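You operate a simulated robot arm through the tools that you are given. There is no shell and no other tool. Be economical: measure what you need, move in short steps, check, and stop when the job is done.

The job below is to be done with a simulated robot arm. You get a single attempt, and the scene is never put back.

## Task
Make a large coffee in the green mug; the pod is already in.
Fine: bottom switch on for it and off at the end; the mug stays on the drip tray. Set down upright: what you pick out. Where these are worked on the way, their far stop is far enough and under half their travel is too little: bottom switch.

The check looks at the end state, three seconds after you hand in, the way a careful person would. Anything else that was tipped, shoved, dropped, spilled or broken makes it a failure.

## Robot
A 6-joint arm with a two-finger parallel gripper, fixed in place. Base frame: the origin is at the foot of the arm, x ahead of it, y to its left, z up. Readings come in m, degrees, newtons and seconds.
With the tool pointing down near the work surface it reaches from about 0.14 to 0.84 m from the base axis. Its first joint turns from -166.0 to 166.0 degrees. Payload 3.91 kg.
The tool frame sits at the grasp point between the pads (the TCP): z along the fingers, y along the line on which they close. The tips reach 0.03 m beyond it. The gripper opens to 0.11 m. The fingers are 0.02 m wide and 0.01 m thick; the gripper's body (0.048 by 0.112 m) begins 0.055 m behind the TCP.
Orientation is told as [roll, pitch, yaw] about the base's x, y, z axes, in that order, counted from this pose: with the fingers straight down and closing along the base's y, the tool's x points along the base's -x, its y along +y and its z along -z.

## Interface
- The arm moves only by the tool apply_moves. Its argument "motion" is a list of rows, each a list of 7 numbers: the shift along the tool's x, y, z in m, then the turn, a rotation vector about the tool's x, y, z in degrees, then the opening, from 0 (shut) to 1 (fully open). In form: [[x, y, z, wx, wy, wz, grip], ...]. A call has 1 to 12 rows; each row shifts and turns the commanded pose from where the row before left it, along the tool's axes as they then stand. Rows are played at 5 a second. More than 0.05 m and 8.6 degrees between two rows, or a gripper value outside its range, and nothing of the call is played. Where a pose cannot be reached the arm comes as near as it can. A force on the tool above 90 N (or 10 N above the force at the start of the call, whichever is more), or a blocked arm, ends the call early, and 0.2 s more pass. The fingers move at their own pace (about 0.108 m/s each) and stop on an object; they squeeze with about 44 N. The grip force told is the motor's: it shows also when the fingers shut on nothing. Time passes only in rows, and 0.2 s behind the last, so rows that do not move let the fingers close. The reply holds the time, the measured pose of the TCP, the force on the tool along the base axes, the opening and the grip force, in the units named above and with some noise, with the torque about the TCP (base axes, N m) and any sound that the robot's microphone picked up.
- Cameras (640 x 400 px; columns grow to the right, rows downward): "scene" is fixed at [0.048, -0.5003, 1.6265]; the picture's right is [-0.21, 0.98, 0.00], its down [-0.89, -0.19, -0.42] and it looks along [-0.41, -0.09, 0.91] (base axes); focal length 214 px, centre (320, 200). "wrist" rides on the gripper at [0.077, 0.007, -0.114] in the tool frame; the picture's right is [-0.09, 1.00, 0.00], its down [-0.80, -0.07, -0.59] and it looks along [-0.59, -0.05, 0.80] (tool axes); focal length 270 px, centre (320, 200). There is no depth. A picture from a camera that has moved, and an enlarged one, comes with that camera's place and axes in the base frame and with its lens.
- snapshot(camera): a new picture of that camera. No time passes.
- move_column(by): slides the trunk up (or, below 0, down) by that many m; the arm rides with it, the base frame stays. It gives what a move gives, with no picture.
- close_up(camera, box): a new picture of the part [left, top, right, bottom] of that camera's present view, enlarged. No time passes.
- finish_job(): hands the job in; it is judged then, once.

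Go step by step. Nothing tells you positions but the pictures and the camera data: compare them with the known pose of the tool, close in by small moves and look again before you grip or let go. The budget is 120 turns and 84 pictures, counting those below and the enlarged ones. Unless the task says otherwise, let go and move clear before handing in, and close with one line.

The tools are called as a command line: name --pt "numbers of a row" for each row, then --argument value for the rest, lists and objects as JSON in quotes. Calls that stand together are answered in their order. apply_moves: Moves the arm, as the interface text tells. Its arguments: {"type":"object","properties":{"motion":{"type":"array","items":{"type":"array","items":{"type":"number"}}}},"required":["motion"]} The other tools are called the same way: move_column (by) slides the trunk up or down; snapshot (camera) takes a picture; close_up (camera, box) takes an enlarged picture of a part of a camera's view; finish_job () hands the job in.

At the start:

```text
time_s: 0.0
tool_pos: [0.3068, -0.1843, 1.2739]
tool_rot: [0.0, -0.1, 0.0]
force: [-0.1, -0.4, -0.5]
wrist_torque: [-0.02, 0.0, 0.02]
finger_gap: 0.1101
gripper_force: 0.1
trunk travel left (down, up): [-0.45, 0.09]
```

scene: 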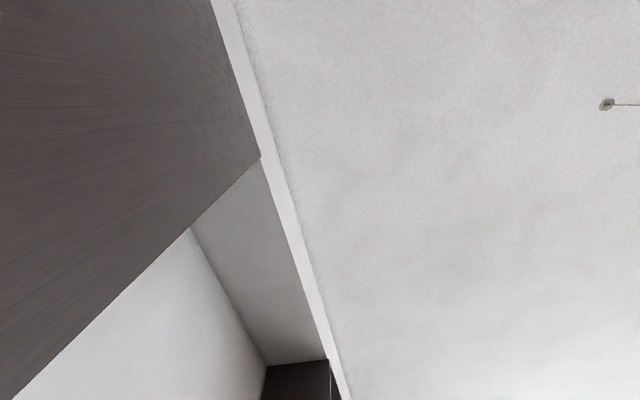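
wrist: 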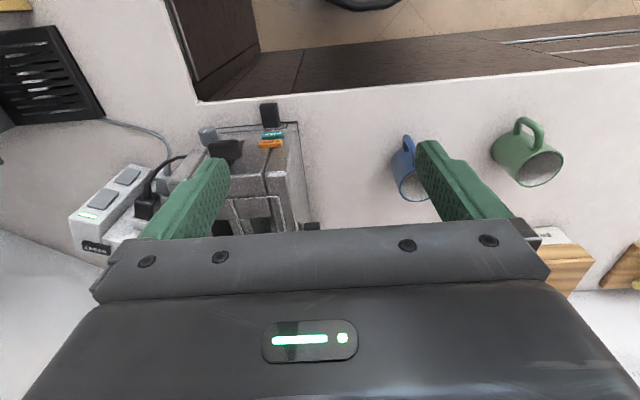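

I see a machine with coloured parts, a power strip with two switches at the left, and a blue and a green mug to the right. I'll enlarge these first.

close_up --camera "wrist" --box '[60, 90, 340, 265]'

close_up --camera "wrist" --box '[360, 90, 640, 265]'

```text
2.29 times, centred on (200, 178) of wrist
camera zoom: at [0.231, -0.1771, 1.3888], right [0.09, 1.0, 0.0], down [0.8, -0.07, 0.59], along [0.59, -0.05, -0.8], focal length 618 px, centre (594, 251)
```

zoom: 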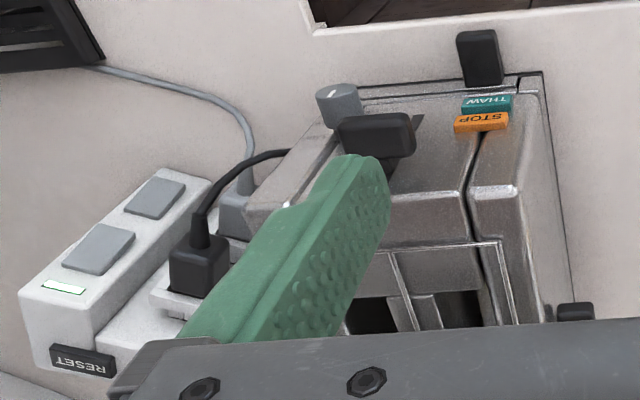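

```text
2.29 times, centred on (500, 178) of wrist
camera zoom: at [0.231, -0.1771, 1.3888], right [0.09, 1.0, 0.0], down [0.8, -0.07, 0.59], along [0.59, -0.05, -0.8], focal length 618 px, centre (-91, 251)
```

zoom: 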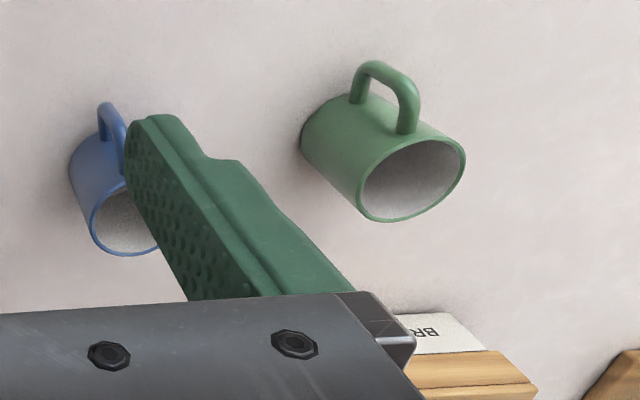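

That machine is a toaster; the coffee machine isn't in view. I'll tilt the tool forward to look further around.

apply_moves --pt "0 0 0 0 -8 0 1" --pt "0 0 0 0 -8 0 1" --pt "0 0 0 0 -8 0 1" --pt "0 0 0 0 -8 0 1"

snapshot --camera "wrist"

```text
time_s: 1.0
tool_pos: [0.3092, -0.1852, 1.2718]
tool_rot: [0.2, -31.7, 0.0]
force: [-0.1, -0.2, -0.1]
wrist_torque: [0.0, 0.05, 0.0]
finger_gap: 0.1102
gripper_force: 0.0
trunk travel left (down, up): [-0.45, 0.09]
```

```text
79 pictures are left
camera wrist: at [0.1836, -0.1781, 1.329], right [0.07, 1.0, 0.05], down [0.37, -0.07, 0.93], along [0.93, -0.05, -0.37], focal length 270 px, centre (320, 200)
```

wrist: 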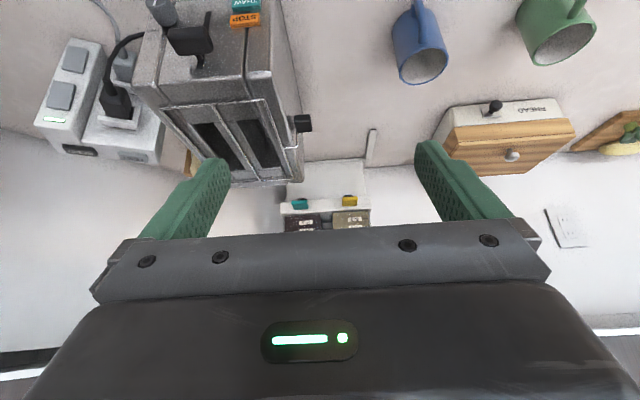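

A box stands on the wall behind the toaster, but still no coffee machine. I'll pan left.

apply_moves --pt "0 0 0 -4.5 0 -7.2 1" --pt "0 0 0 -4.5 0 -7.2 1" --pt "0 0 0 -4.5 0 -7.2 1" --pt "0 0 0 -4.5 0 -7.2 1" --pt "0 0 0 -4.5 0 -7.2 1" --pt "0 0 0 -4.5 0 -7.2 1"

snapshot --camera "wrist"

```text
time_s: 2.4
tool_pos: [0.3075, -0.1842, 1.2732]
tool_rot: [0.0, -32.0, 51.1]
force: [0.7, -0.6, -1.1]
wrist_torque: [0.01, 0.01, 0.01]
finger_gap: 0.11
gripper_force: 0.1
trunk travel left (down, up): [-0.45, 0.09]
```

```text
78 pictures are left
camera wrist: at [0.2238, -0.2783, 1.3305], right [-0.73, 0.68, 0.05], down [0.28, 0.24, 0.93], along [0.62, 0.69, -0.37], focal length 270 px, centre (320, 200)
```

wrist: 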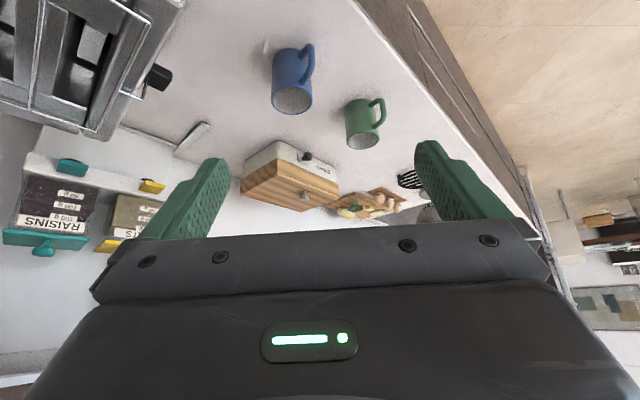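

Nothing that way so far. Panning to the right.

apply_moves --pt "0 0 0 4.5 0 7.2 1" --pt "0 0 0 4.5 0 7.2 1" --pt "0 0 0 4.5 0 7.2 1" --pt "0 0 0 4.5 0 7.2 1" --pt "0 0 0 4.5 0 7.2 1" --pt "0 0 0 4.5 0 7.2 1" --pt "0 0 0 4.5 0 7.2 1" --pt "0 0 0 4.5 0 7.2 1" --pt "0 0 0 4.5 0 7.2 1" --pt "0 0 0 4.5 0 7.2 1" --pt "0 0 0 4.5 0 7.2 1" --pt "0 0 0 4.5 0 7.2 1"

snapshot --camera "wrist"

```text
time_s: 5.2
tool_pos: [0.3235, -0.1944, 1.249]
tool_rot: [-3.4, -28.2, -50.5]
force: [0.6, 0.1, -0.3]
wrist_torque: [0.01, -0.03, 0.0]
finger_gap: 0.1103
gripper_force: 0.1
trunk travel left (down, up): [-0.45, 0.09]
stopped in row 12: the arm was blocked; the commanded pose is now the measured one
```

```text
77 pictures are left
camera wrist: at [0.2573, -0.0908, 1.3138], right [0.83, 0.55, -0.01], down [0.24, -0.35, 0.91], along [0.5, -0.76, -0.42], focal length 270 px, centre (320, 200)
```

wrist: 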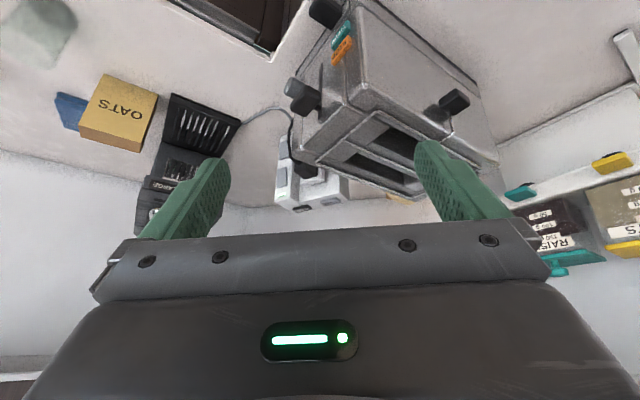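

A black machine with a slotted drip tray stands beyond the power strip on the right: probably the coffee machine. Enlarging it.

close_up --camera "wrist" --box '[50, 70, 290, 240]'

```text
2.35 times, centred on (170, 155) of wrist
camera zoom: at [0.2573, -0.0908, 1.3138], right [0.83, 0.55, -0.01], down [0.24, -0.35, 0.91], along [0.5, -0.76, -0.42], focal length 636 px, centre (673, 306)
```

zoom: 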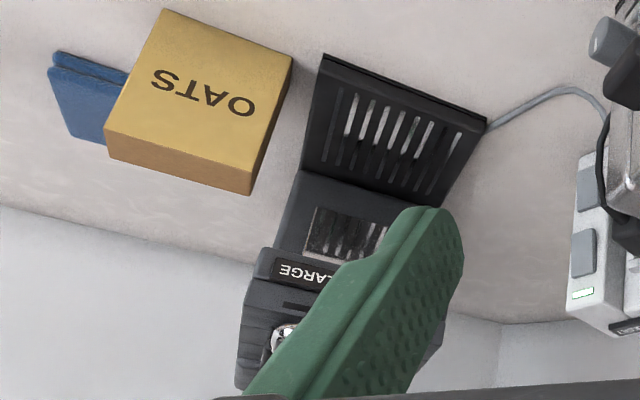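

The coffee machine is on the right-hand counter, around (0.29, -0.65), with its front toward +y. I'll bring the camera round for an unobstructed view.

apply_moves --pt "-0.011 -0.033 0.018 0 0 0 1" --pt "-0.011 -0.033 0.018 0 0 0 1" --pt "-0.011 -0.033 0.018 0 0 0 1" --pt "0 0 0 4.0 0 7.2 1" --pt "0 0 0 4.0 0 7.2 1" --pt "0 0 0 4.0 0 7.2 1" --pt "0 0 0 4.0 0 7.2 1"

snapshot --camera "wrist"

```text
time_s: 6.8
tool_pos: [0.2767, -0.2968, 1.2241]
tool_rot: [-3.1, -30.1, -83.5]
force: [-0.1, 0.4, -0.3]
wrist_torque: [-0.04, -0.02, 0.0]
finger_gap: 0.1102
gripper_force: 0.1
trunk travel left (down, up): [-0.45, 0.09]
```

```text
75 pictures are left
camera wrist: at [0.2762, -0.173, 1.2842], right [1.0, 0.01, 0.0], down [0.01, -0.39, 0.92], along [0.01, -0.92, -0.39], focal length 270 px, centre (320, 200)
```

wrist: 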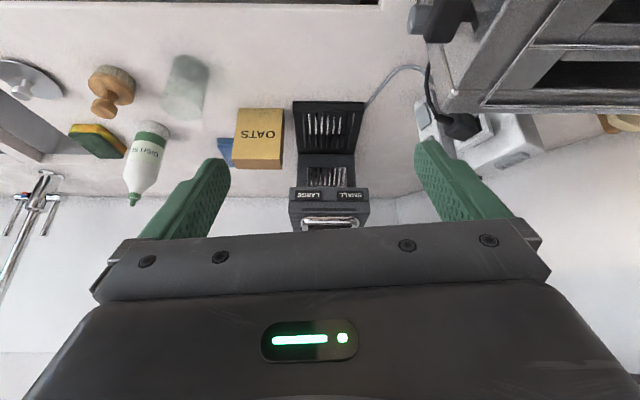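

Good view. Enlarging the coffee machine and power strip.

close_up --camera "wrist" --box '[260, 85, 400, 240]'

close_up --camera "wrist" --box '[380, 0, 560, 180]'

```text
2.58 times, centred on (330, 162) of wrist
camera zoom: at [0.2762, -0.173, 1.2842], right [1.0, 0.01, 0.0], down [0.01, -0.39, 0.92], along [0.01, -0.92, -0.39], focal length 698 px, centre (294, 297)
```

zoom: 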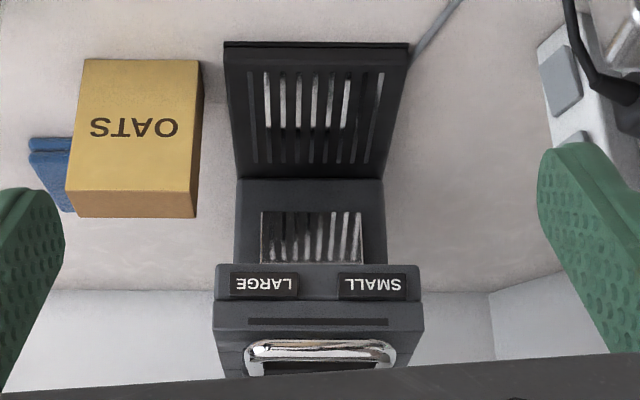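

```text
2.22 times, centred on (470, 90) of wrist
camera zoom: at [0.2762, -0.173, 1.2842], right [1.0, 0.01, 0.0], down [0.01, -0.39, 0.92], along [0.01, -0.92, -0.39], focal length 601 px, centre (-13, 444)
```

zoom: 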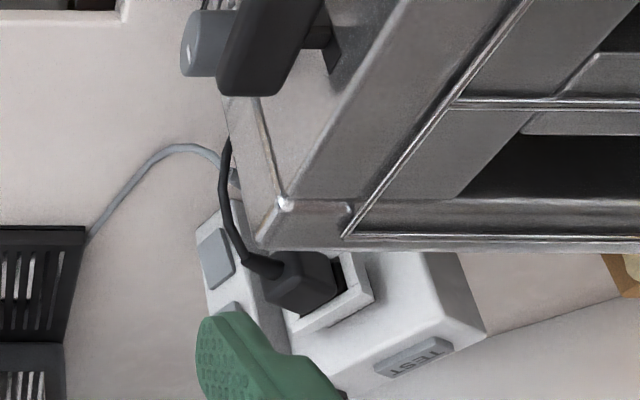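

The gray cord runs from the coffee machine to the power strip, which carries two rockers; which one is "bottom" needs a close view. I'll move the camera above the strip.

apply_moves --pt "-0.029 0.0215 0.023 0 0 0 1" --pt "-0.029 0.0215 0.023 0 0 0 1" --pt "-0.029 0.0215 0.023 0 0 0 1" --pt "-0.029 0.0215 0.023 0 0 0 1" --pt "-0.029 0.0215 0.023 0 0 0 1" --pt "-0.029 0.0215 0.023 0 0 0 1" --pt "0 0 0 -4 0 -7 1" --pt "0 0 0 -4 0 -7 1" --pt "0 0 0 -4 0 -7 1"

snapshot --camera "wrist"

```text
time_s: 8.8
tool_pos: [0.4238, -0.5071, 1.1872]
tool_rot: [-2.9, -29.1, -59.3]
force: [0.7, -0.5, 0.3]
wrist_torque: [0.01, -0.01, 0.01]
finger_gap: 0.11
gripper_force: 0.1
trunk travel left (down, up): [-0.45, 0.09]
```

```text
72 pictures are left
camera wrist: at [0.3721, -0.3942, 1.2495], right [0.91, 0.42, 0.0], down [0.18, -0.37, 0.91], along [0.38, -0.83, -0.41], focal length 270 px, centre (320, 200)
```

wrist: 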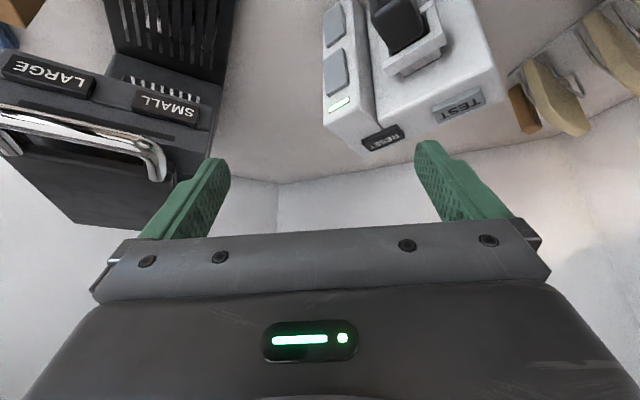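

Tilting down to get the whole strip into view.

apply_moves --pt "0 0 0 0 8 0 1" --pt "0 0 0 0 8 0 1" --pt "0 0 0 0 8 0 1"

close_up --camera "wrist" --box '[280, 0, 540, 200]'

snapshot --camera "wrist"

```text
time_s: 9.6
tool_pos: [0.424, -0.5066, 1.1873]
tool_rot: [-2.7, -5.0, -60.6]
force: [0.8, -0.6, -0.4]
wrist_torque: [-0.01, -0.01, -0.03]
finger_gap: 0.1099
gripper_force: 0.0
trunk travel left (down, up): [-0.45, 0.09]
```

```text
2.00 times, centred on (410, 100) of wrist
camera zoom: at [0.3918, -0.4249, 1.2941], right [0.91, 0.41, -0.04], down [0.33, -0.67, 0.66], along [0.25, -0.62, -0.75], focal length 541 px, centre (140, 400)
```

zoom: 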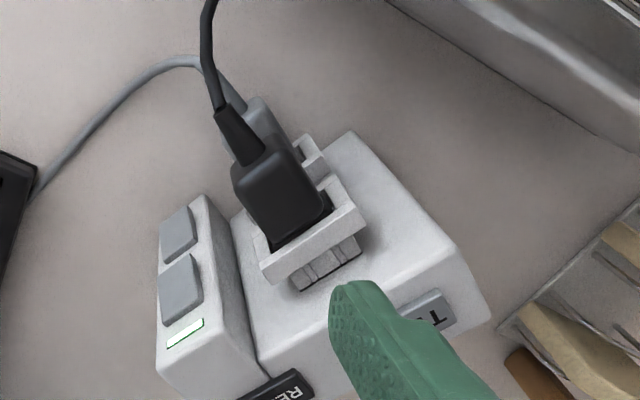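

```text
70 pictures are left
camera wrist: at [0.3918, -0.4249, 1.2941], right [0.91, 0.41, -0.04], down [0.33, -0.67, 0.66], along [0.25, -0.62, -0.75], focal length 270 px, centre (320, 200)
```

wrist: 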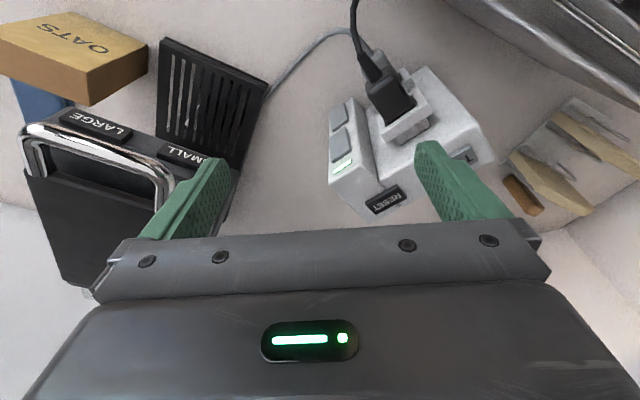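

"Bottom" reads as the rocker nearest the robot (text is upright from the robot's side), and it lines up with the gray plug of the coffee machine. Next I'll look at the coffee machine from the front, lower down.

apply_moves --pt "0.043 -0.009 0 0 0 0 1" --pt "0.043 -0.009 0 0 0 0 1" --pt "0.043 -0.009 0 0 0 0 1" --pt "0.043 -0.009 0 0 0 0 1" --pt "0.043 -0.009 0 0 0 0 1" --pt "0.043 -0.009 0 0 0 0 1" --pt "0 0 0 0.7 0 8 1" --pt "0 0 0 0.7 0 8 1" --pt "0 0 0 0.7 0 8 1"

apply_moves --pt "0 0 0 0 -8 0 1" --pt "0 0 0 0 -8 0 1" --pt "0 0 0 0 -8 0 1" --pt "0 0 0 0 -8 0 1" --pt "0 0 0 0 -8 0 1" --pt "0 0 0 0 -8 0 1" --pt "0 0 0 0 -8 0 1" --pt "0.04 0 0.02 0 -8 0 1" --pt "0.04 0 0.01 0 0 0 1"

snapshot --camera "wrist"

```text
time_s: 11.6
tool_pos: [0.2486, -0.3088, 1.1657]
tool_rot: [-2.5, -6.0, -84.8]
force: [0.7, -0.2, -0.4]
wrist_torque: [0.03, -0.04, 0.01]
finger_gap: 0.1098
gripper_force: 0.1
trunk travel left (down, up): [-0.45, 0.09]
```

```text
time_s: 13.6
tool_pos: [0.2442, -0.3034, 1.0808]
tool_rot: [-7.0, -69.9, -78.3]
force: [-0.1, 0.6, 0.7]
wrist_torque: [0.02, -0.02, 0.0]
finger_gap: 0.1099
gripper_force: 0.0
trunk travel left (down, up): [-0.45, 0.09]
```

```text
69 pictures are left
camera wrist: at [0.2376, -0.1701, 1.0481], right [1.0, 0.06, 0.04], down [-0.06, 0.28, 0.96], along [0.05, -0.96, 0.28], focal length 270 px, centre (320, 200)
```

wrist: 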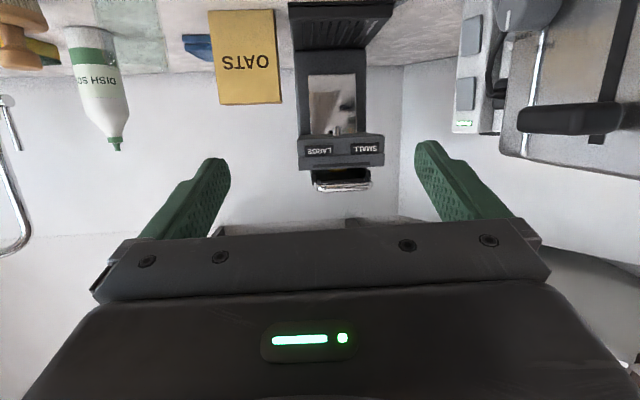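

close_up --camera "wrist" --box '[260, 0, 420, 200]'

close_up --camera "wrist" --box '[440, 0, 600, 150]'

```text
2.00 times, centred on (340, 100) of wrist
camera zoom: at [0.2376, -0.1701, 1.0481], right [1.0, 0.06, 0.04], down [-0.06, 0.28, 0.96], along [0.05, -0.96, 0.28], focal length 541 px, centre (280, 400)
```

zoom: 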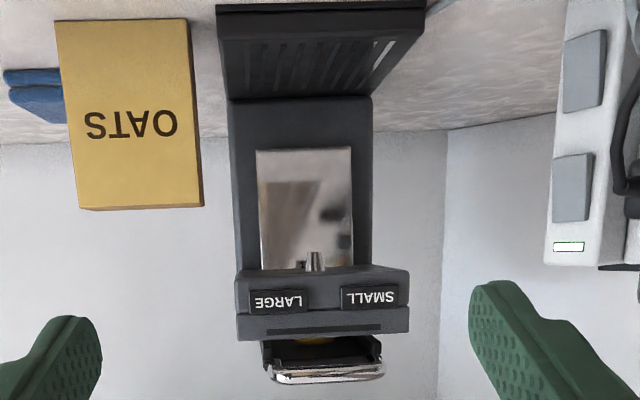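

```text
2.67 times, centred on (520, 75) of wrist
camera zoom: at [0.2376, -0.1701, 1.0481], right [1.0, 0.06, 0.04], down [-0.06, 0.28, 0.96], along [0.05, -0.96, 0.28], focal length 721 px, centre (-213, 533)
```

zoom: 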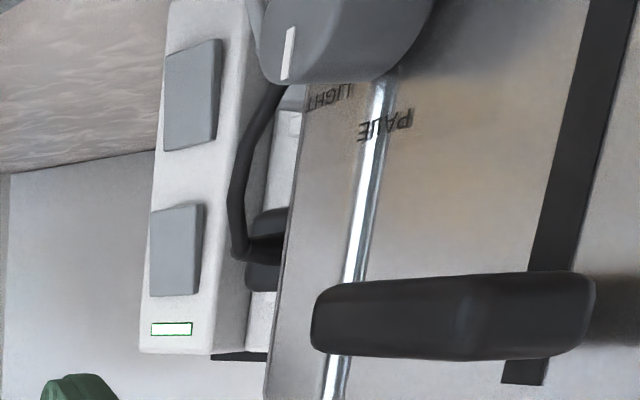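

The tower at about (0.47, -0.565) has its rockers on a vertical face: the bottom one is at z≈0.945. The coffee machine's LARGE button is near (0.262, -0.60, 1.092), the tray is at z≈0.92 and the spout is near (0.295, -0.63, 1.065). Now I'll go to the green mug near (0.515, 0.215).

apply_moves --pt "0 0 0 0 8 0 1" --pt "0 0 0 0 8 0 1" --pt "0 0 0 0 8 0 1" --pt "-0.036 0 -0.034 0 0 0 1" --pt "-0.036 0 -0.034 0 0 0 1" --pt "0 0 0 -5.75 0 -5.56 1" --pt "0 0 0 -5.75 0 -5.56 1" --pt "0 0 0 -5.75 0 -5.56 1" --pt "0 0 0 -5.75 0 -5.56 1" --pt "0 0 0 -5.75 0 -5.56 1" --pt "0 0 0 -5.75 0 -5.56 1"

apply_moves --pt "0 0.03 0 -5.75 0 -5.56 1" --pt "0 0.03 0 -5.75 0 -5.56 1" --pt "0 0.04 0 -5.75 0 -5.56 1" --pt "0 0.04 0 -5.75 0 -5.56 1" --pt "0 0.04 0 -5.75 0 -5.56 1" --pt "0 0.04 0 -5.75 0 -5.56 1" --pt "0 0.04 0 0 0 0 1" --pt "0 0.04 0 0 0 0 1" --pt "0 0.04 0 0 0 0 1"

snapshot --camera "wrist"

```text
time_s: 16.0
tool_pos: [0.2483, -0.3044, 1.1809]
tool_rot: [-2.2, -44.5, -35.2]
force: [0.4, 0.0, 0.6]
wrist_torque: [-0.04, 0.02, 0.06]
finger_gap: 0.1099
gripper_force: 0.0
trunk travel left (down, up): [-0.45, 0.09]
```

```text
time_s: 17.8
tool_pos: [0.278, -0.1305, 1.1382]
tool_rot: [0.8, -33.5, -14.8]
force: [0.1, -0.2, -0.7]
wrist_torque: [0.01, 0.02, -0.02]
finger_gap: 0.1101
gripper_force: 0.0
trunk travel left (down, up): [-0.45, 0.09]
stopped in row 9: the arm was blocked; the commanded pose is now the measured one
```

```text
66 pictures are left
camera wrist: at [0.1565, -0.0929, 1.1903], right [0.32, 0.95, 0.06], down [0.31, -0.16, 0.94], along [0.9, -0.28, -0.34], focal length 270 px, centre (320, 200)
```

wrist: 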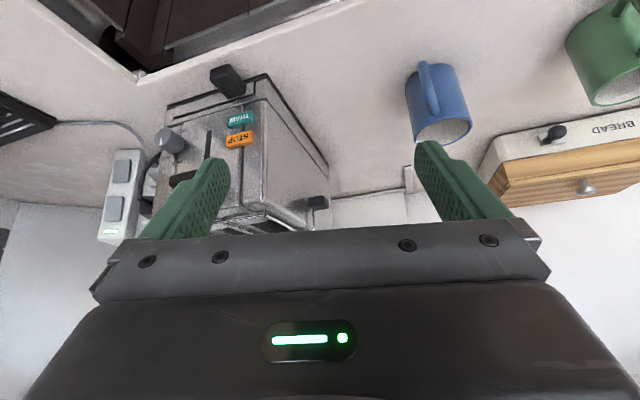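

The arm was too folded. I'll extend outward a bit, then go left.

apply_moves --pt "-0.039 0 0.014 0 0 0 1" --pt "-0.039 0 0.014 0 0 0 1" --pt "0 0.04 0 0 0 0 1" --pt "0 0.04 0 0 0 0 1" --pt "0 0.04 0 0 0 0 1" --pt "0 0.04 0 0 0 0 1" --pt "0 0.02 0 -4.4 0 -6.7 1" --pt "0 0.02 0 -4.4 0 -6.7 1" --pt "0 0 0 -4.4 0 -6.7 1"

snapshot --camera "wrist"

```text
time_s: 19.8
tool_pos: [0.4023, 0.0452, 1.1603]
tool_rot: [0.4, -33.9, 9.5]
force: [-0.5, 0.1, 0.4]
wrist_torque: [-0.01, -0.02, 0.02]
finger_gap: 0.1098
gripper_force: 0.0
trunk travel left (down, up): [-0.45, 0.09]
```

```text
65 pictures are left
camera wrist: at [0.276, 0.0296, 1.2128], right [-0.1, 0.99, 0.06], down [0.34, -0.02, 0.94], along [0.93, 0.11, -0.34], focal length 270 px, centre (320, 200)
```

wrist: 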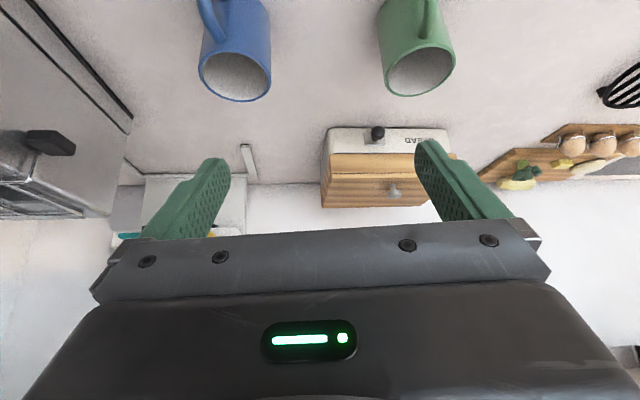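

Both mugs are visible and empty. I'll tilt down to see the green one fully.

apply_moves --pt "0 0.025 0 0 8 0 1" --pt "0 0.025 0 0 8 0 1" --pt "0 0.025 0 0 8 0 1"

snapshot --camera "wrist"

close_up --camera "wrist" --box '[280, 0, 480, 180]'

```text
time_s: 20.6
tool_pos: [0.3899, 0.1178, 1.1601]
tool_rot: [0.3, -9.8, 9.7]
force: [0.4, 0.9, -0.2]
wrist_torque: [0.03, -0.03, 0.02]
finger_gap: 0.11
gripper_force: 0.1
trunk travel left (down, up): [-0.45, 0.09]
```

```text
64 pictures are left
camera wrist: at [0.2949, 0.1092, 1.2601], right [-0.08, 1.0, 0.02], down [0.69, 0.04, 0.72], along [0.72, 0.07, -0.69], focal length 270 px, centre (320, 200)
```

wrist: 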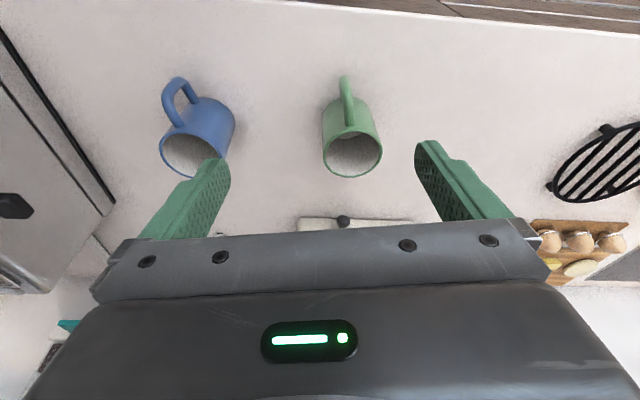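

```text
2.22 times, centred on (380, 90) of wrist
camera zoom: at [0.2949, 0.1092, 1.2601], right [-0.08, 1.0, 0.02], down [0.69, 0.04, 0.72], along [0.72, 0.07, -0.69], focal length 601 px, centre (187, 444)
```

zoom: 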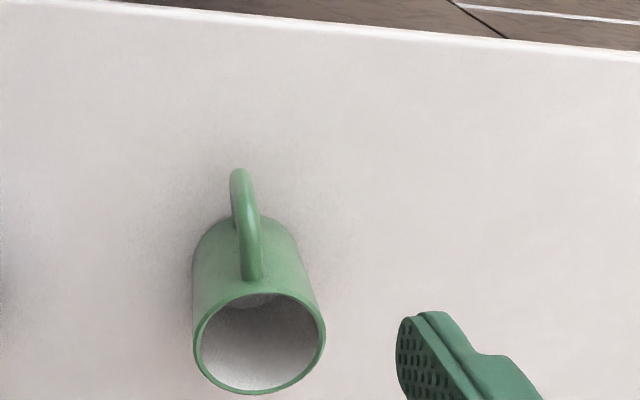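

The green mug's rim centre is near (0.486, 0.168, 1.00), its outer diameter is about 0.072, and the handle points at the robot. I'll take it with the tool tilted about 48° above the handle so it fits under the machine's head; first the pre-grasp pose.

apply_moves --pt "0 0 0 -0.7 0 -3.9 1" --pt "0 0 0 0 -7.6 0 1" --pt "0 0 0 0 -7.6 0 1" --pt "0 0 0 0 -7.6 0 1" --pt "0 0 0 0 -7.6 0 1" --pt "0 0 0 0 -7.6 0 1" --pt "0.022 0.0085 0.034 0 0 0 1" --pt "0.022 0.0085 0.034 0 0 0 1" --pt "0.022 0.0085 0.034 0 0 0 1"

snapshot --camera "wrist"

```text
time_s: 22.6
tool_pos: [0.4154, 0.1575, 1.0478]
tool_rot: [7.0, -47.0, 3.0]
force: [-3.9, 3.2, -1.1]
wrist_torque: [-0.27, -0.3, -0.08]
finger_gap: 0.1101
gripper_force: 0.1
out of reach, approached as far as the arm can: row 9
trunk travel left (down, up): [-0.45, 0.09]
```

```text
62 pictures are left
camera wrist: at [0.2803, 0.1439, 1.0703], right [-0.08, 0.99, 0.15], down [0.13, -0.14, 0.98], along [0.99, 0.1, -0.12], focal length 270 px, centre (320, 200)
```

wrist: 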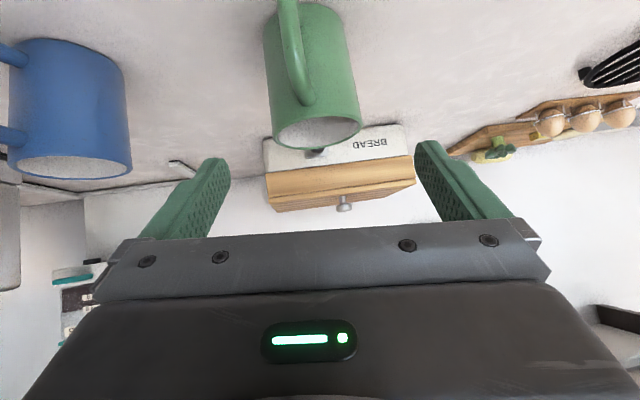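

The arm is too folded at this height. I'll raise the tool and lower the trunk so that the arm works at a more comfortable level.

apply_moves --pt "-0.0365 0 -0.034 0 0 0 1" --pt "-0.0365 0 -0.034 0 0 0 1" --pt "-0.0365 0 -0.034 0 0 0 1" --pt "-0.0365 0 -0.034 0 0 0 1"

move_column --by -0.18

snapshot --camera "wrist"

```text
time_s: 23.6
tool_pos: [0.406, 0.1616, 1.243]
tool_rot: [0.7, -47.9, 13.4]
force: [-0.2, 0.6, 0.2]
wrist_torque: [0.02, 0.02, 0.01]
finger_gap: 0.1101
gripper_force: 0.0
trunk travel left (down, up): [-0.45, 0.09]
```

```text
time_s: 25.6
tool_pos: [0.4058, 0.1608, 1.0633]
tool_rot: [0.6, -47.9, 13.2]
force: [-0.8, 0.3, 0.0]
wrist_torque: [-0.02, -0.03, 0.0]
finger_gap: 0.1099
gripper_force: 0.1
trunk travel left (down, up): [-0.27, 0.27]
```

```text
61 pictures are left
camera wrist: at [0.2727, 0.1358, 1.0831], right [-0.18, 0.98, 0.07], down [0.11, -0.05, 0.99], along [0.98, 0.19, -0.1], focal length 270 px, centre (320, 200)
```

wrist: 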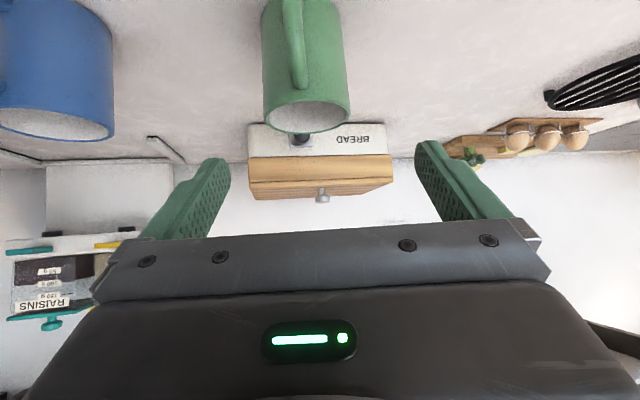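

The mug sits nicely ahead. Approaching along the fingers, stopping short to check.

apply_moves --pt "0.0178 -0.0095 0.03 0 0 0 1" --pt "0 0 0.035 0 0 0 1" --pt "0 0 0.02 0 0 0 1"

snapshot --camera "wrist"

```text
time_s: 26.4
tool_pos: [0.457, 0.1651, 0.9946]
tool_rot: [0.7, -48.0, 13.2]
force: [-0.6, -1.0, 0.4]
wrist_torque: [0.01, 0.0, 0.01]
finger_gap: 0.1099
gripper_force: 0.1
trunk travel left (down, up): [-0.27, 0.27]
```

```text
60 pictures are left
camera wrist: at [0.3236, 0.1395, 1.0143], right [-0.18, 0.98, 0.07], down [0.11, -0.05, 0.99], along [0.98, 0.19, -0.1], focal length 270 px, centre (320, 200)
```

wrist: 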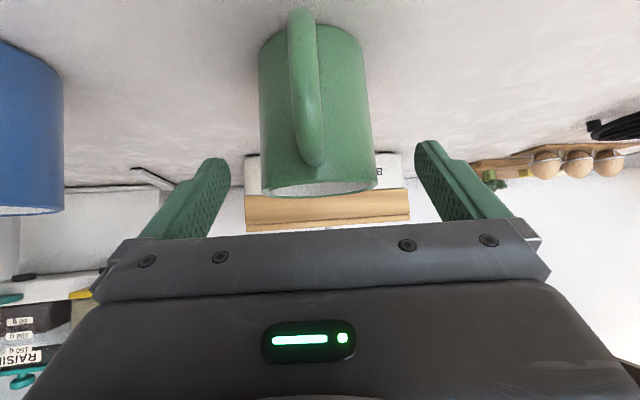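

Well centred; mug base z≈0.909 and rim ≈0.996. I'll advance the last 4 cm and close.

apply_moves --pt "0.002 0 0.021 0 0 0 1" --pt "0 0 0.02 0 0 0 1" --pt "0 0 0 0 0 0 0.5" --pt "0 0 0 0 0 0 0.3" --pt "0 0 0 0 0 0 0.3" --pt "0 0 0 0 0 0 0.3"

snapshot --camera "wrist"

```text
time_s: 27.8
tool_pos: [0.487, 0.1715, 0.9658]
tool_rot: [0.6, -48.0, 13.2]
force: [1.9, -1.9, 6.9]
wrist_torque: [0.02, 0.15, 0.03]
finger_gap: 0.0727
gripper_force: 43.9
trunk travel left (down, up): [-0.27, 0.27]
```

```text
59 pictures are left
camera wrist: at [0.3522, 0.1461, 0.9847], right [-0.18, 0.98, 0.07], down [0.11, -0.05, 0.99], along [0.98, 0.19, -0.1], focal length 270 px, centre (320, 200)
```

wrist: 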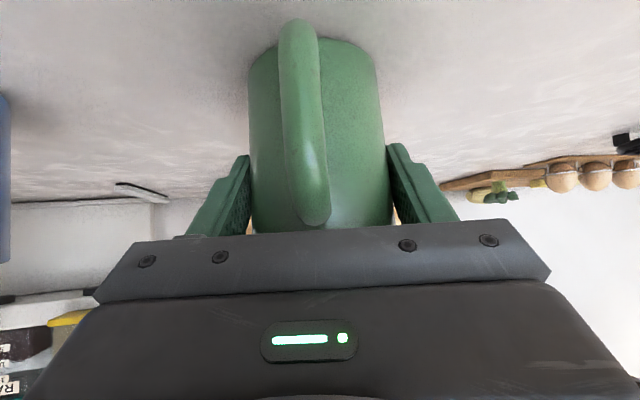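

The mug is held (gap 0.073). Lifting it straight up.

apply_moves --pt "-0.015 0 -0.0135 0 0 0 0.3" --pt "-0.0357 0 -0.0321 0 0 0 0.3" --pt "-0.0357 0 -0.0321 0 0 0 0.3" --pt "-0.0357 0 -0.0321 0 0 0 0.3" --pt "-0.0357 0 -0.0321 0 0 0 0.3" --pt "-0.0357 0 -0.0321 0 0 0 0.3"

snapshot --camera "wrist"

```text
time_s: 29.2
tool_pos: [0.4881, 0.1688, 1.2265]
tool_rot: [0.6, -47.9, 13.3]
force: [-1.0, 0.2, -3.2]
wrist_torque: [0.02, -0.01, 0.03]
finger_gap: 0.0723
gripper_force: 44.2
trunk travel left (down, up): [-0.27, 0.27]
```

```text
58 pictures are left
camera wrist: at [0.354, 0.1432, 1.2461], right [-0.18, 0.98, 0.07], down [0.11, -0.05, 0.99], along [0.98, 0.19, -0.1], focal length 270 px, centre (320, 200)
```

wrist: 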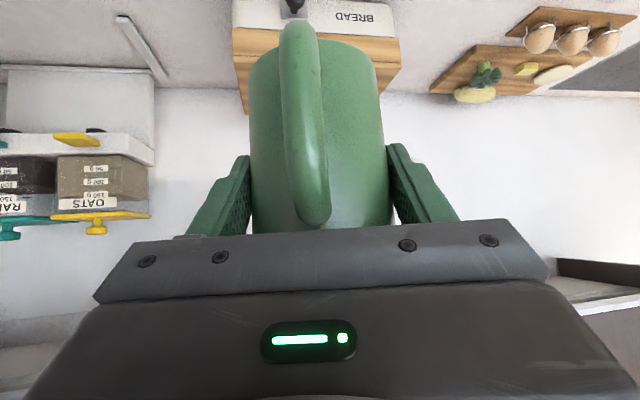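

The mug is held securely. I'll swing it right in an arc, high above the toaster.

apply_moves --pt "0 -0.03 0 3.72 0 3.35 0.3" --pt "0 -0.049 0 3.72 0 3.35 0.3" --pt "0 -0.049 0 3.72 0 3.35 0.3" --pt "0 -0.049 0 3.72 0 3.35 0.3" --pt "0 -0.049 0 3.72 0 3.35 0.3" --pt "0 -0.049 0 3.72 0 3.35 0.3" --pt "0 -0.049 0 3.72 0 3.35 0.3" --pt "0 -0.049 0 3.72 0 3.35 0.3" --pt "0 -0.049 0 3.72 0 3.35 0.3" --pt "0 -0.049 0 3.72 0 3.35 0.3" --pt "0 -0.049 0 3.72 0 3.35 0.3" --pt "0 -0.03 0 3.72 0 3.35 0.3"

```text
time_s: 31.8
tool_pos: [0.3611, -0.3416, 1.2206]
tool_rot: [0.3, -47.6, -46.6]
force: [-0.3, 0.3, -3.0]
wrist_torque: [-0.02, -0.02, 0.01]
finger_gap: 0.0729
gripper_force: 44.7
trunk travel left (down, up): [-0.27, 0.27]
```

Halfway. Now turning to face the machine.

apply_moves --pt "0 0 0 6.3 0 5.7 0.3" --pt "0 0 0 6.3 0 5.7 0.3" --pt "0 0 0 6.3 0 5.7 0.3" --pt "0 0 0 6.3 0 5.7 0.3" --pt "0 0 0 6.3 0 5.7 0.3"

snapshot --camera "wrist"

```text
time_s: 33.0
tool_pos: [0.3615, -0.3421, 1.2211]
tool_rot: [-0.1, -47.4, -88.8]
force: [1.1, 0.3, -3.4]
wrist_torque: [0.01, -0.02, -0.03]
finger_gap: 0.0725
gripper_force: 43.9
trunk travel left (down, up): [-0.27, 0.27]
```

```text
57 pictures are left
camera wrist: at [0.3664, -0.2052, 1.2416], right [1.0, -0.04, 0.06], down [-0.07, -0.1, 0.99], along [-0.03, -0.99, -0.11], focal length 270 px, centre (320, 200)
```

wrist: 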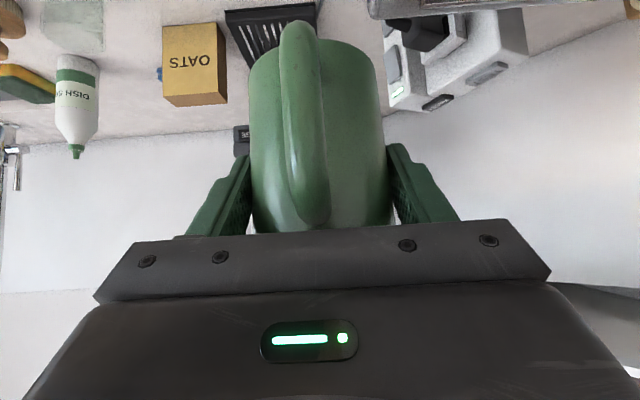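

The machine is ahead to the left. I'll shift to x≈0.296 and y≈-0.45, then lower in front of the tray.

apply_moves --pt "-0.024 -0.0226 0.0262 0 0 0 0.3" --pt "-0.024 -0.0226 0.0262 0 0 0 0.3" --pt "-0.024 -0.0226 0.0262 0 0 0 0.3" --pt "0.0333 0 0.0306 0 0 0 0.3" --pt "0.0333 0 0.0306 0 0 0 0.3" --pt "0.0333 0 0.0306 0 0 0 0.3"

snapshot --camera "wrist"

```text
time_s: 34.4
tool_pos: [0.2923, -0.4515, 1.0877]
tool_rot: [-0.1, -47.5, -88.8]
force: [0.1, -0.5, -2.7]
wrist_torque: [0.0, 0.01, 0.01]
finger_gap: 0.0727
gripper_force: 44.5
trunk travel left (down, up): [-0.27, 0.27]
```

```text
56 pictures are left
camera wrist: at [0.2979, -0.3142, 1.1061], right [1.0, -0.04, 0.06], down [-0.07, -0.1, 0.99], along [-0.03, -0.99, -0.11], focal length 270 px, centre (320, 200)
```

wrist: 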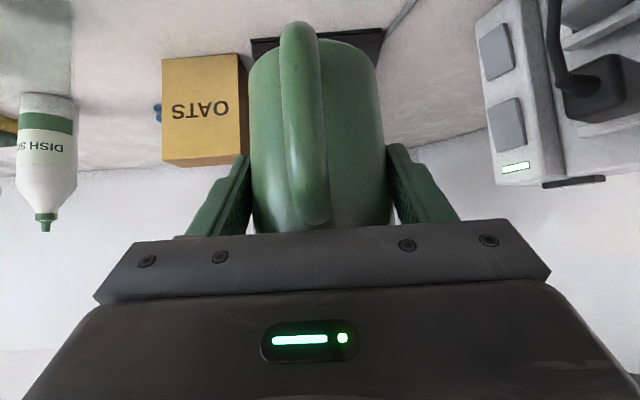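

The tray spans x≈0.235–0.359, front y≈-0.55. I'll lower to just above the tray level and move part-way in.

apply_moves --pt "0.0342 0.002 0.0315 0 0 0 0.3" --pt "0.0342 0.002 0.0315 0 0 0 0.3" --pt "-0.0305 0 0.0331 0 0 0 0.3" --pt "-0.0305 0 0.0331 0 0 0 0.3"

snapshot --camera "wrist"

```text
time_s: 35.4
tool_pos: [0.2985, -0.5397, 0.9914]
tool_rot: [-0.1, -47.5, -88.8]
force: [0.6, 0.3, -2.7]
wrist_torque: [-0.01, 0.02, 0.0]
finger_gap: 0.0724
gripper_force: 44.0
trunk travel left (down, up): [-0.27, 0.27]
```

```text
55 pictures are left
camera wrist: at [0.3032, -0.4037, 1.0124], right [1.0, -0.04, 0.06], down [-0.07, -0.1, 0.99], along [-0.03, -0.99, -0.11], focal length 270 px, centre (320, 200)
```

wrist: 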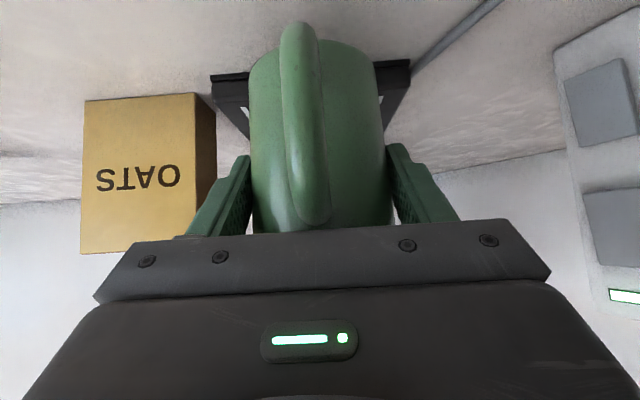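

On line (x≈0.298). Moving in the last 9 cm at this height.

apply_moves --pt "-0.0203 0 0.0221 0 0 0 0.3" --pt "-0.0203 0 0.0221 0 0 0 0.3" --pt "-0.0203 0 0.0221 0 0 0 0.3"

snapshot --camera "wrist"

```text
time_s: 36.2
tool_pos: [0.303, -0.628, 0.9924]
tool_rot: [-0.3, -47.4, -88.7]
force: [-0.3, 7.9, -10.3]
wrist_torque: [-0.9, -0.12, -0.14]
finger_gap: 0.0726
gripper_force: 44.3
trunk travel left (down, up): [-0.27, 0.27]
```

```text
54 pictures are left
camera wrist: at [0.3071, -0.4921, 1.0129], right [1.0, -0.04, 0.06], down [-0.07, -0.11, 0.99], along [-0.03, -0.99, -0.11], focal length 270 px, centre (320, 200)
```

wrist: 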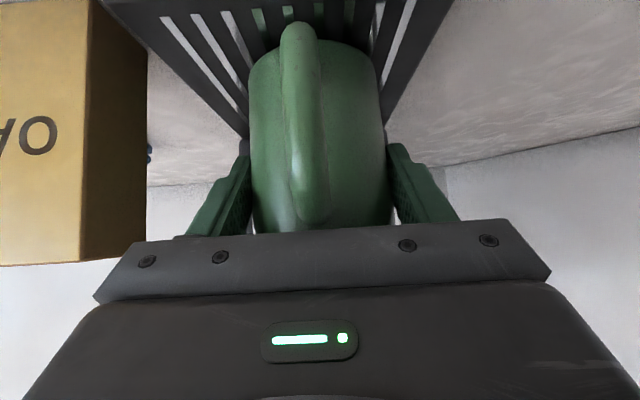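

Light contact: the gripper's upper edge touches the head's lower edge. I'll back off slightly and lower onto the tray.

apply_moves --pt "0.0068 0 -0.0074 0 0 0 0.3" --pt "0.0037 0 0.0034 0 0 0 0.3"

```text
time_s: 36.8
tool_pos: [0.3027, -0.6209, 0.9873]
tool_rot: [-0.2, -47.6, -88.8]
force: [0.2, -0.3, -3.3]
wrist_torque: [0.0, 0.02, -0.02]
finger_gap: 0.0725
gripper_force: 44.6
trunk travel left (down, up): [-0.27, 0.27]
```

Free again. Lowering in 2 mm steps until the mug touches the tray.

apply_moves --pt "0.0015 -0.004 0.0014 0 0 0 0.3" --pt "0.0015 0 0.0014 0 0 0 0.3" --pt "0.0015 0 0.0014 0 0 0 0.3"

```text
time_s: 37.6
tool_pos: [0.2975, -0.6211, 0.9859]
tool_rot: [0.1, -47.9, -88.9]
force: [-0.1, -0.1, 15.3]
wrist_torque: [0.07, -0.53, -0.04]
finger_gap: 0.0724
gripper_force: 44.2
trunk travel left (down, up): [-0.27, 0.27]
```

Contact: the mug is on the tray. I'll ease off a millimetre, release, and retreat.

apply_moves --pt "-0.0012 0 -0.0011 0 0 0 0.3" --pt "0 0 0 0 0 0 0.75" --pt "0 0 0 0 0 0 0.9" --pt "0 0 0 0 0 0 0.95"

snapshot --camera "wrist"

```text
time_s: 38.6
tool_pos: [0.2978, -0.6191, 0.984]
tool_rot: [-0.1, -47.7, -88.8]
force: [-1.4, 2.3, 8.3]
wrist_torque: [0.37, -0.01, 0.05]
finger_gap: 0.1044
gripper_force: 0.1
trunk travel left (down, up): [-0.27, 0.27]
```

```text
53 pictures are left
camera wrist: at [0.3029, -0.4832, 1.0045], right [1.0, -0.04, 0.06], down [-0.07, -0.1, 0.99], along [-0.03, -0.99, -0.11], focal length 270 px, centre (320, 200)
```

wrist: 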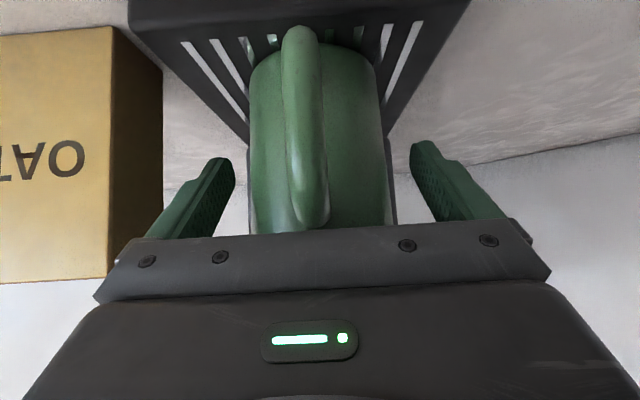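

Slight contact of the palm on the handle remains; retreating along the fingers takes it off.

apply_moves --pt "0 0 -0.006 0 0 0 0.95" --pt "0 0 -0.015 0 0 0 0.95" --pt "0 0 -0.04 0 0 0 0.95" --pt "0 0 -0.045 0 0 0 0.95"

snapshot --camera "wrist"

```text
time_s: 39.6
tool_pos: [0.2951, -0.5441, 1.0537]
tool_rot: [-0.2, -47.5, -88.8]
force: [-0.4, -0.7, 0.5]
wrist_torque: [0.03, 0.0, 0.01]
finger_gap: 0.1045
gripper_force: 0.0
trunk travel left (down, up): [-0.27, 0.27]
```

```text
52 pictures are left
camera wrist: at [0.3006, -0.4068, 1.0753], right [1.0, -0.04, 0.06], down [-0.07, -0.1, 0.99], along [-0.03, -0.99, -0.11], focal length 270 px, centre (320, 200)
```

wrist: 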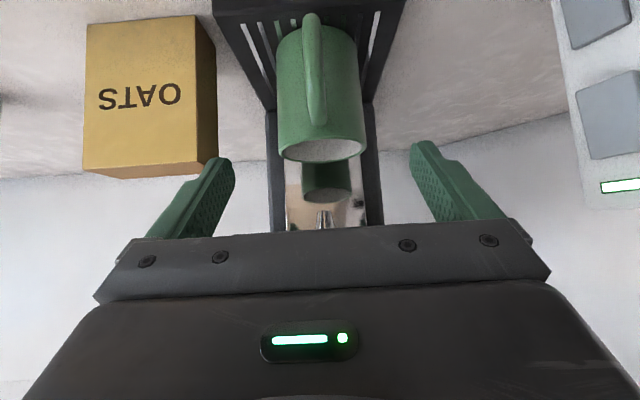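

The mug stands on the tray, but the spout seems 2–3 cm deeper than the mug's axis. I'll take a lower look to measure that.

apply_moves --pt "0.0375 -0.015 -0.0087 0 0 0 0.95" --pt "0.0375 -0.015 -0.0087 0 0 0 0.95" --pt "0 0 0 0 -8 0 0.95" --pt "0 0 0 0 -8 0 0.95" --pt "0 0 0 0 -8 0 0.95"

snapshot --camera "wrist"

close_up --camera "wrist" --box '[250, 20, 450, 240]'

```text
time_s: 40.8
tool_pos: [0.266, -0.4804, 1.0105]
tool_rot: [-0.3, -71.6, -88.6]
force: [1.1, 0.6, -0.3]
wrist_torque: [0.0, -0.01, 0.0]
finger_gap: 0.1044
gripper_force: 0.1
trunk travel left (down, up): [-0.27, 0.27]
```

```text
51 pictures are left
camera wrist: at [0.27, -0.3466, 0.9744], right [1.0, -0.01, 0.08], down [-0.08, 0.31, 0.95], along [-0.03, -0.95, 0.31], focal length 270 px, centre (320, 200)
```

wrist: 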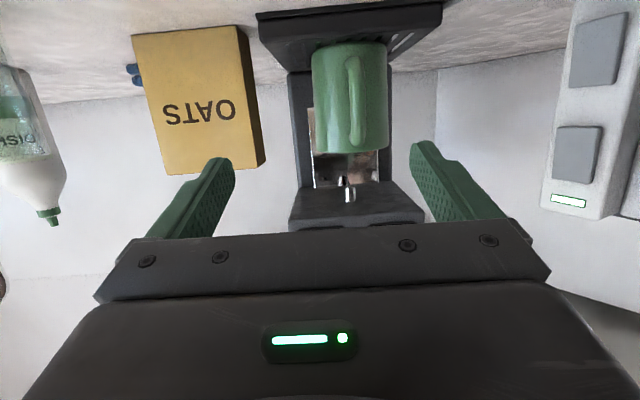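

```text
1.82 times, centred on (350, 130) of wrist
camera zoom: at [0.27, -0.3466, 0.9744], right [1.0, -0.01, 0.08], down [-0.08, 0.31, 0.95], along [-0.03, -0.95, 0.31], focal length 491 px, centre (266, 327)
```

zoom: 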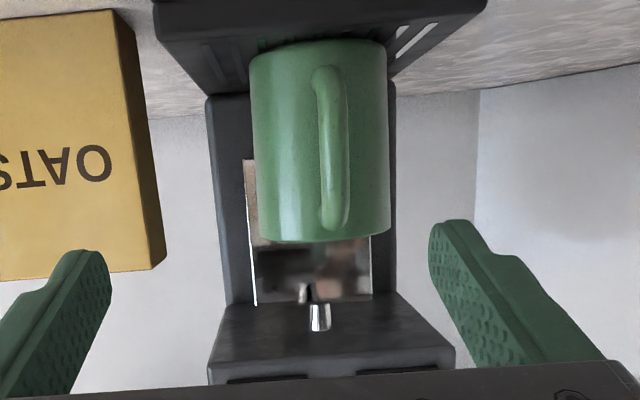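

The spout lies about 3.5 cm behind the mug's axis, so I'll re-grip the mug with the tool more horizontal and set it deeper. First the approach.

apply_moves --pt "0 0 0 0 8 0 0.95" --pt "-0.0021 0.0148 0.0328 0 0 0 0.95" --pt "-0.0021 0.0148 0.0328 0 0 0 0.95"

snapshot --camera "wrist"

```text
time_s: 41.6
tool_pos: [0.2976, -0.5393, 0.9841]
tool_rot: [-0.2, -63.5, -88.6]
force: [0.6, 1.2, 0.0]
wrist_torque: [0.02, 0.0, 0.02]
finger_gap: 0.1046
gripper_force: 0.1
trunk travel left (down, up): [-0.27, 0.27]
```

```text
49 pictures are left
camera wrist: at [0.3019, -0.4027, 0.9665], right [1.0, -0.02, 0.08], down [-0.07, 0.17, 0.98], along [-0.03, -0.98, 0.17], focal length 270 px, centre (320, 200)
```

wrist: 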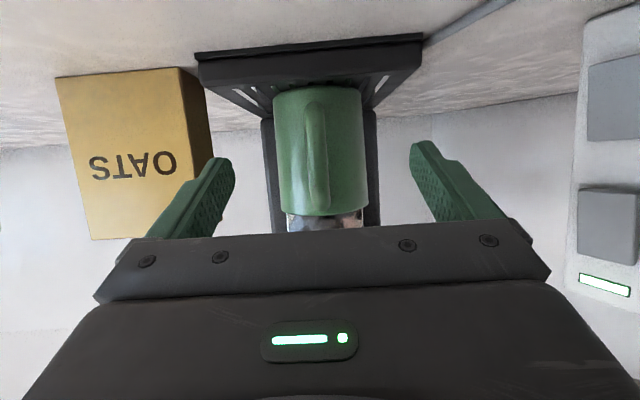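

Centred. Advancing and gripping.

apply_moves --pt "-0.0142 0 0.0287 0 0 0 0.95" --pt "-0.0142 0 0.0287 0 0 0 0.95" --pt "0 0 0 0 0 0 0.6" --pt "0 0 0 0 0 0 0.4" --pt "0 0 0 0 0 0 0.4"

snapshot --camera "wrist"

```text
time_s: 42.8
tool_pos: [0.298, -0.6032, 0.9851]
tool_rot: [-0.2, -63.5, -88.8]
force: [0.1, -0.7, -0.3]
wrist_torque: [0.0, -0.03, -0.03]
finger_gap: 0.0717
gripper_force: 43.8
trunk travel left (down, up): [-0.27, 0.27]
```

```text
48 pictures are left
camera wrist: at [0.3033, -0.4664, 0.9668], right [1.0, -0.02, 0.08], down [-0.07, 0.17, 0.98], along [-0.03, -0.98, 0.17], focal length 270 px, centre (320, 200)
```

wrist: 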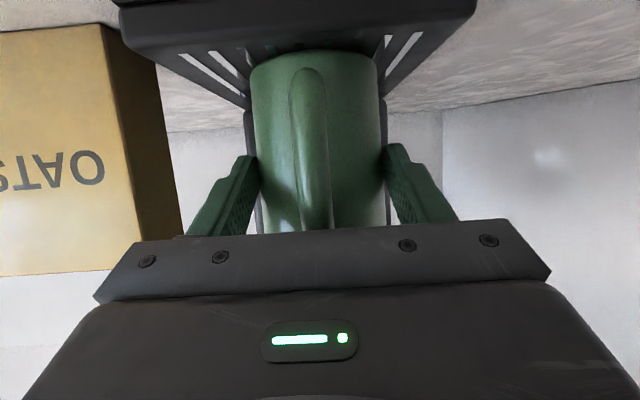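

Gripped with no disturbance. Lifting 4 mm and moving 3.3 cm deeper.

apply_moves --pt "-0.0045 0 -0.0022 0 0 0 0.4" --pt "-0.005 0 0.01 0 0 0 0.4" --pt "-0.005 0 0.01 0 0 0 0.4" --pt "-0.0047 0 0.0096 0 0 0 0.4"

```text
time_s: 43.8
tool_pos: [0.2992, -0.6375, 0.9911]
tool_rot: [-0.2, -63.5, -88.7]
force: [0.1, -0.6, -3.7]
wrist_torque: [0.08, -0.01, 0.0]
finger_gap: 0.0717
gripper_force: 44.3
trunk travel left (down, up): [-0.27, 0.27]
```

Free of contact. Lowering gently.

apply_moves --pt "0.0027 0 0.0013 0 0 0 0.4" --pt "0.0018 0 0.0009 0 0 0 0.4" --pt "0.0009 0 0.0004 0 0 0 0.4"

```text
time_s: 44.6
tool_pos: [0.2984, -0.6376, 0.9842]
tool_rot: [-0.1, -63.4, -88.7]
force: [-0.3, -0.1, -1.7]
wrist_torque: [0.04, -0.04, -0.03]
finger_gap: 0.0722
gripper_force: 44.0
trunk travel left (down, up): [-0.27, 0.27]
```

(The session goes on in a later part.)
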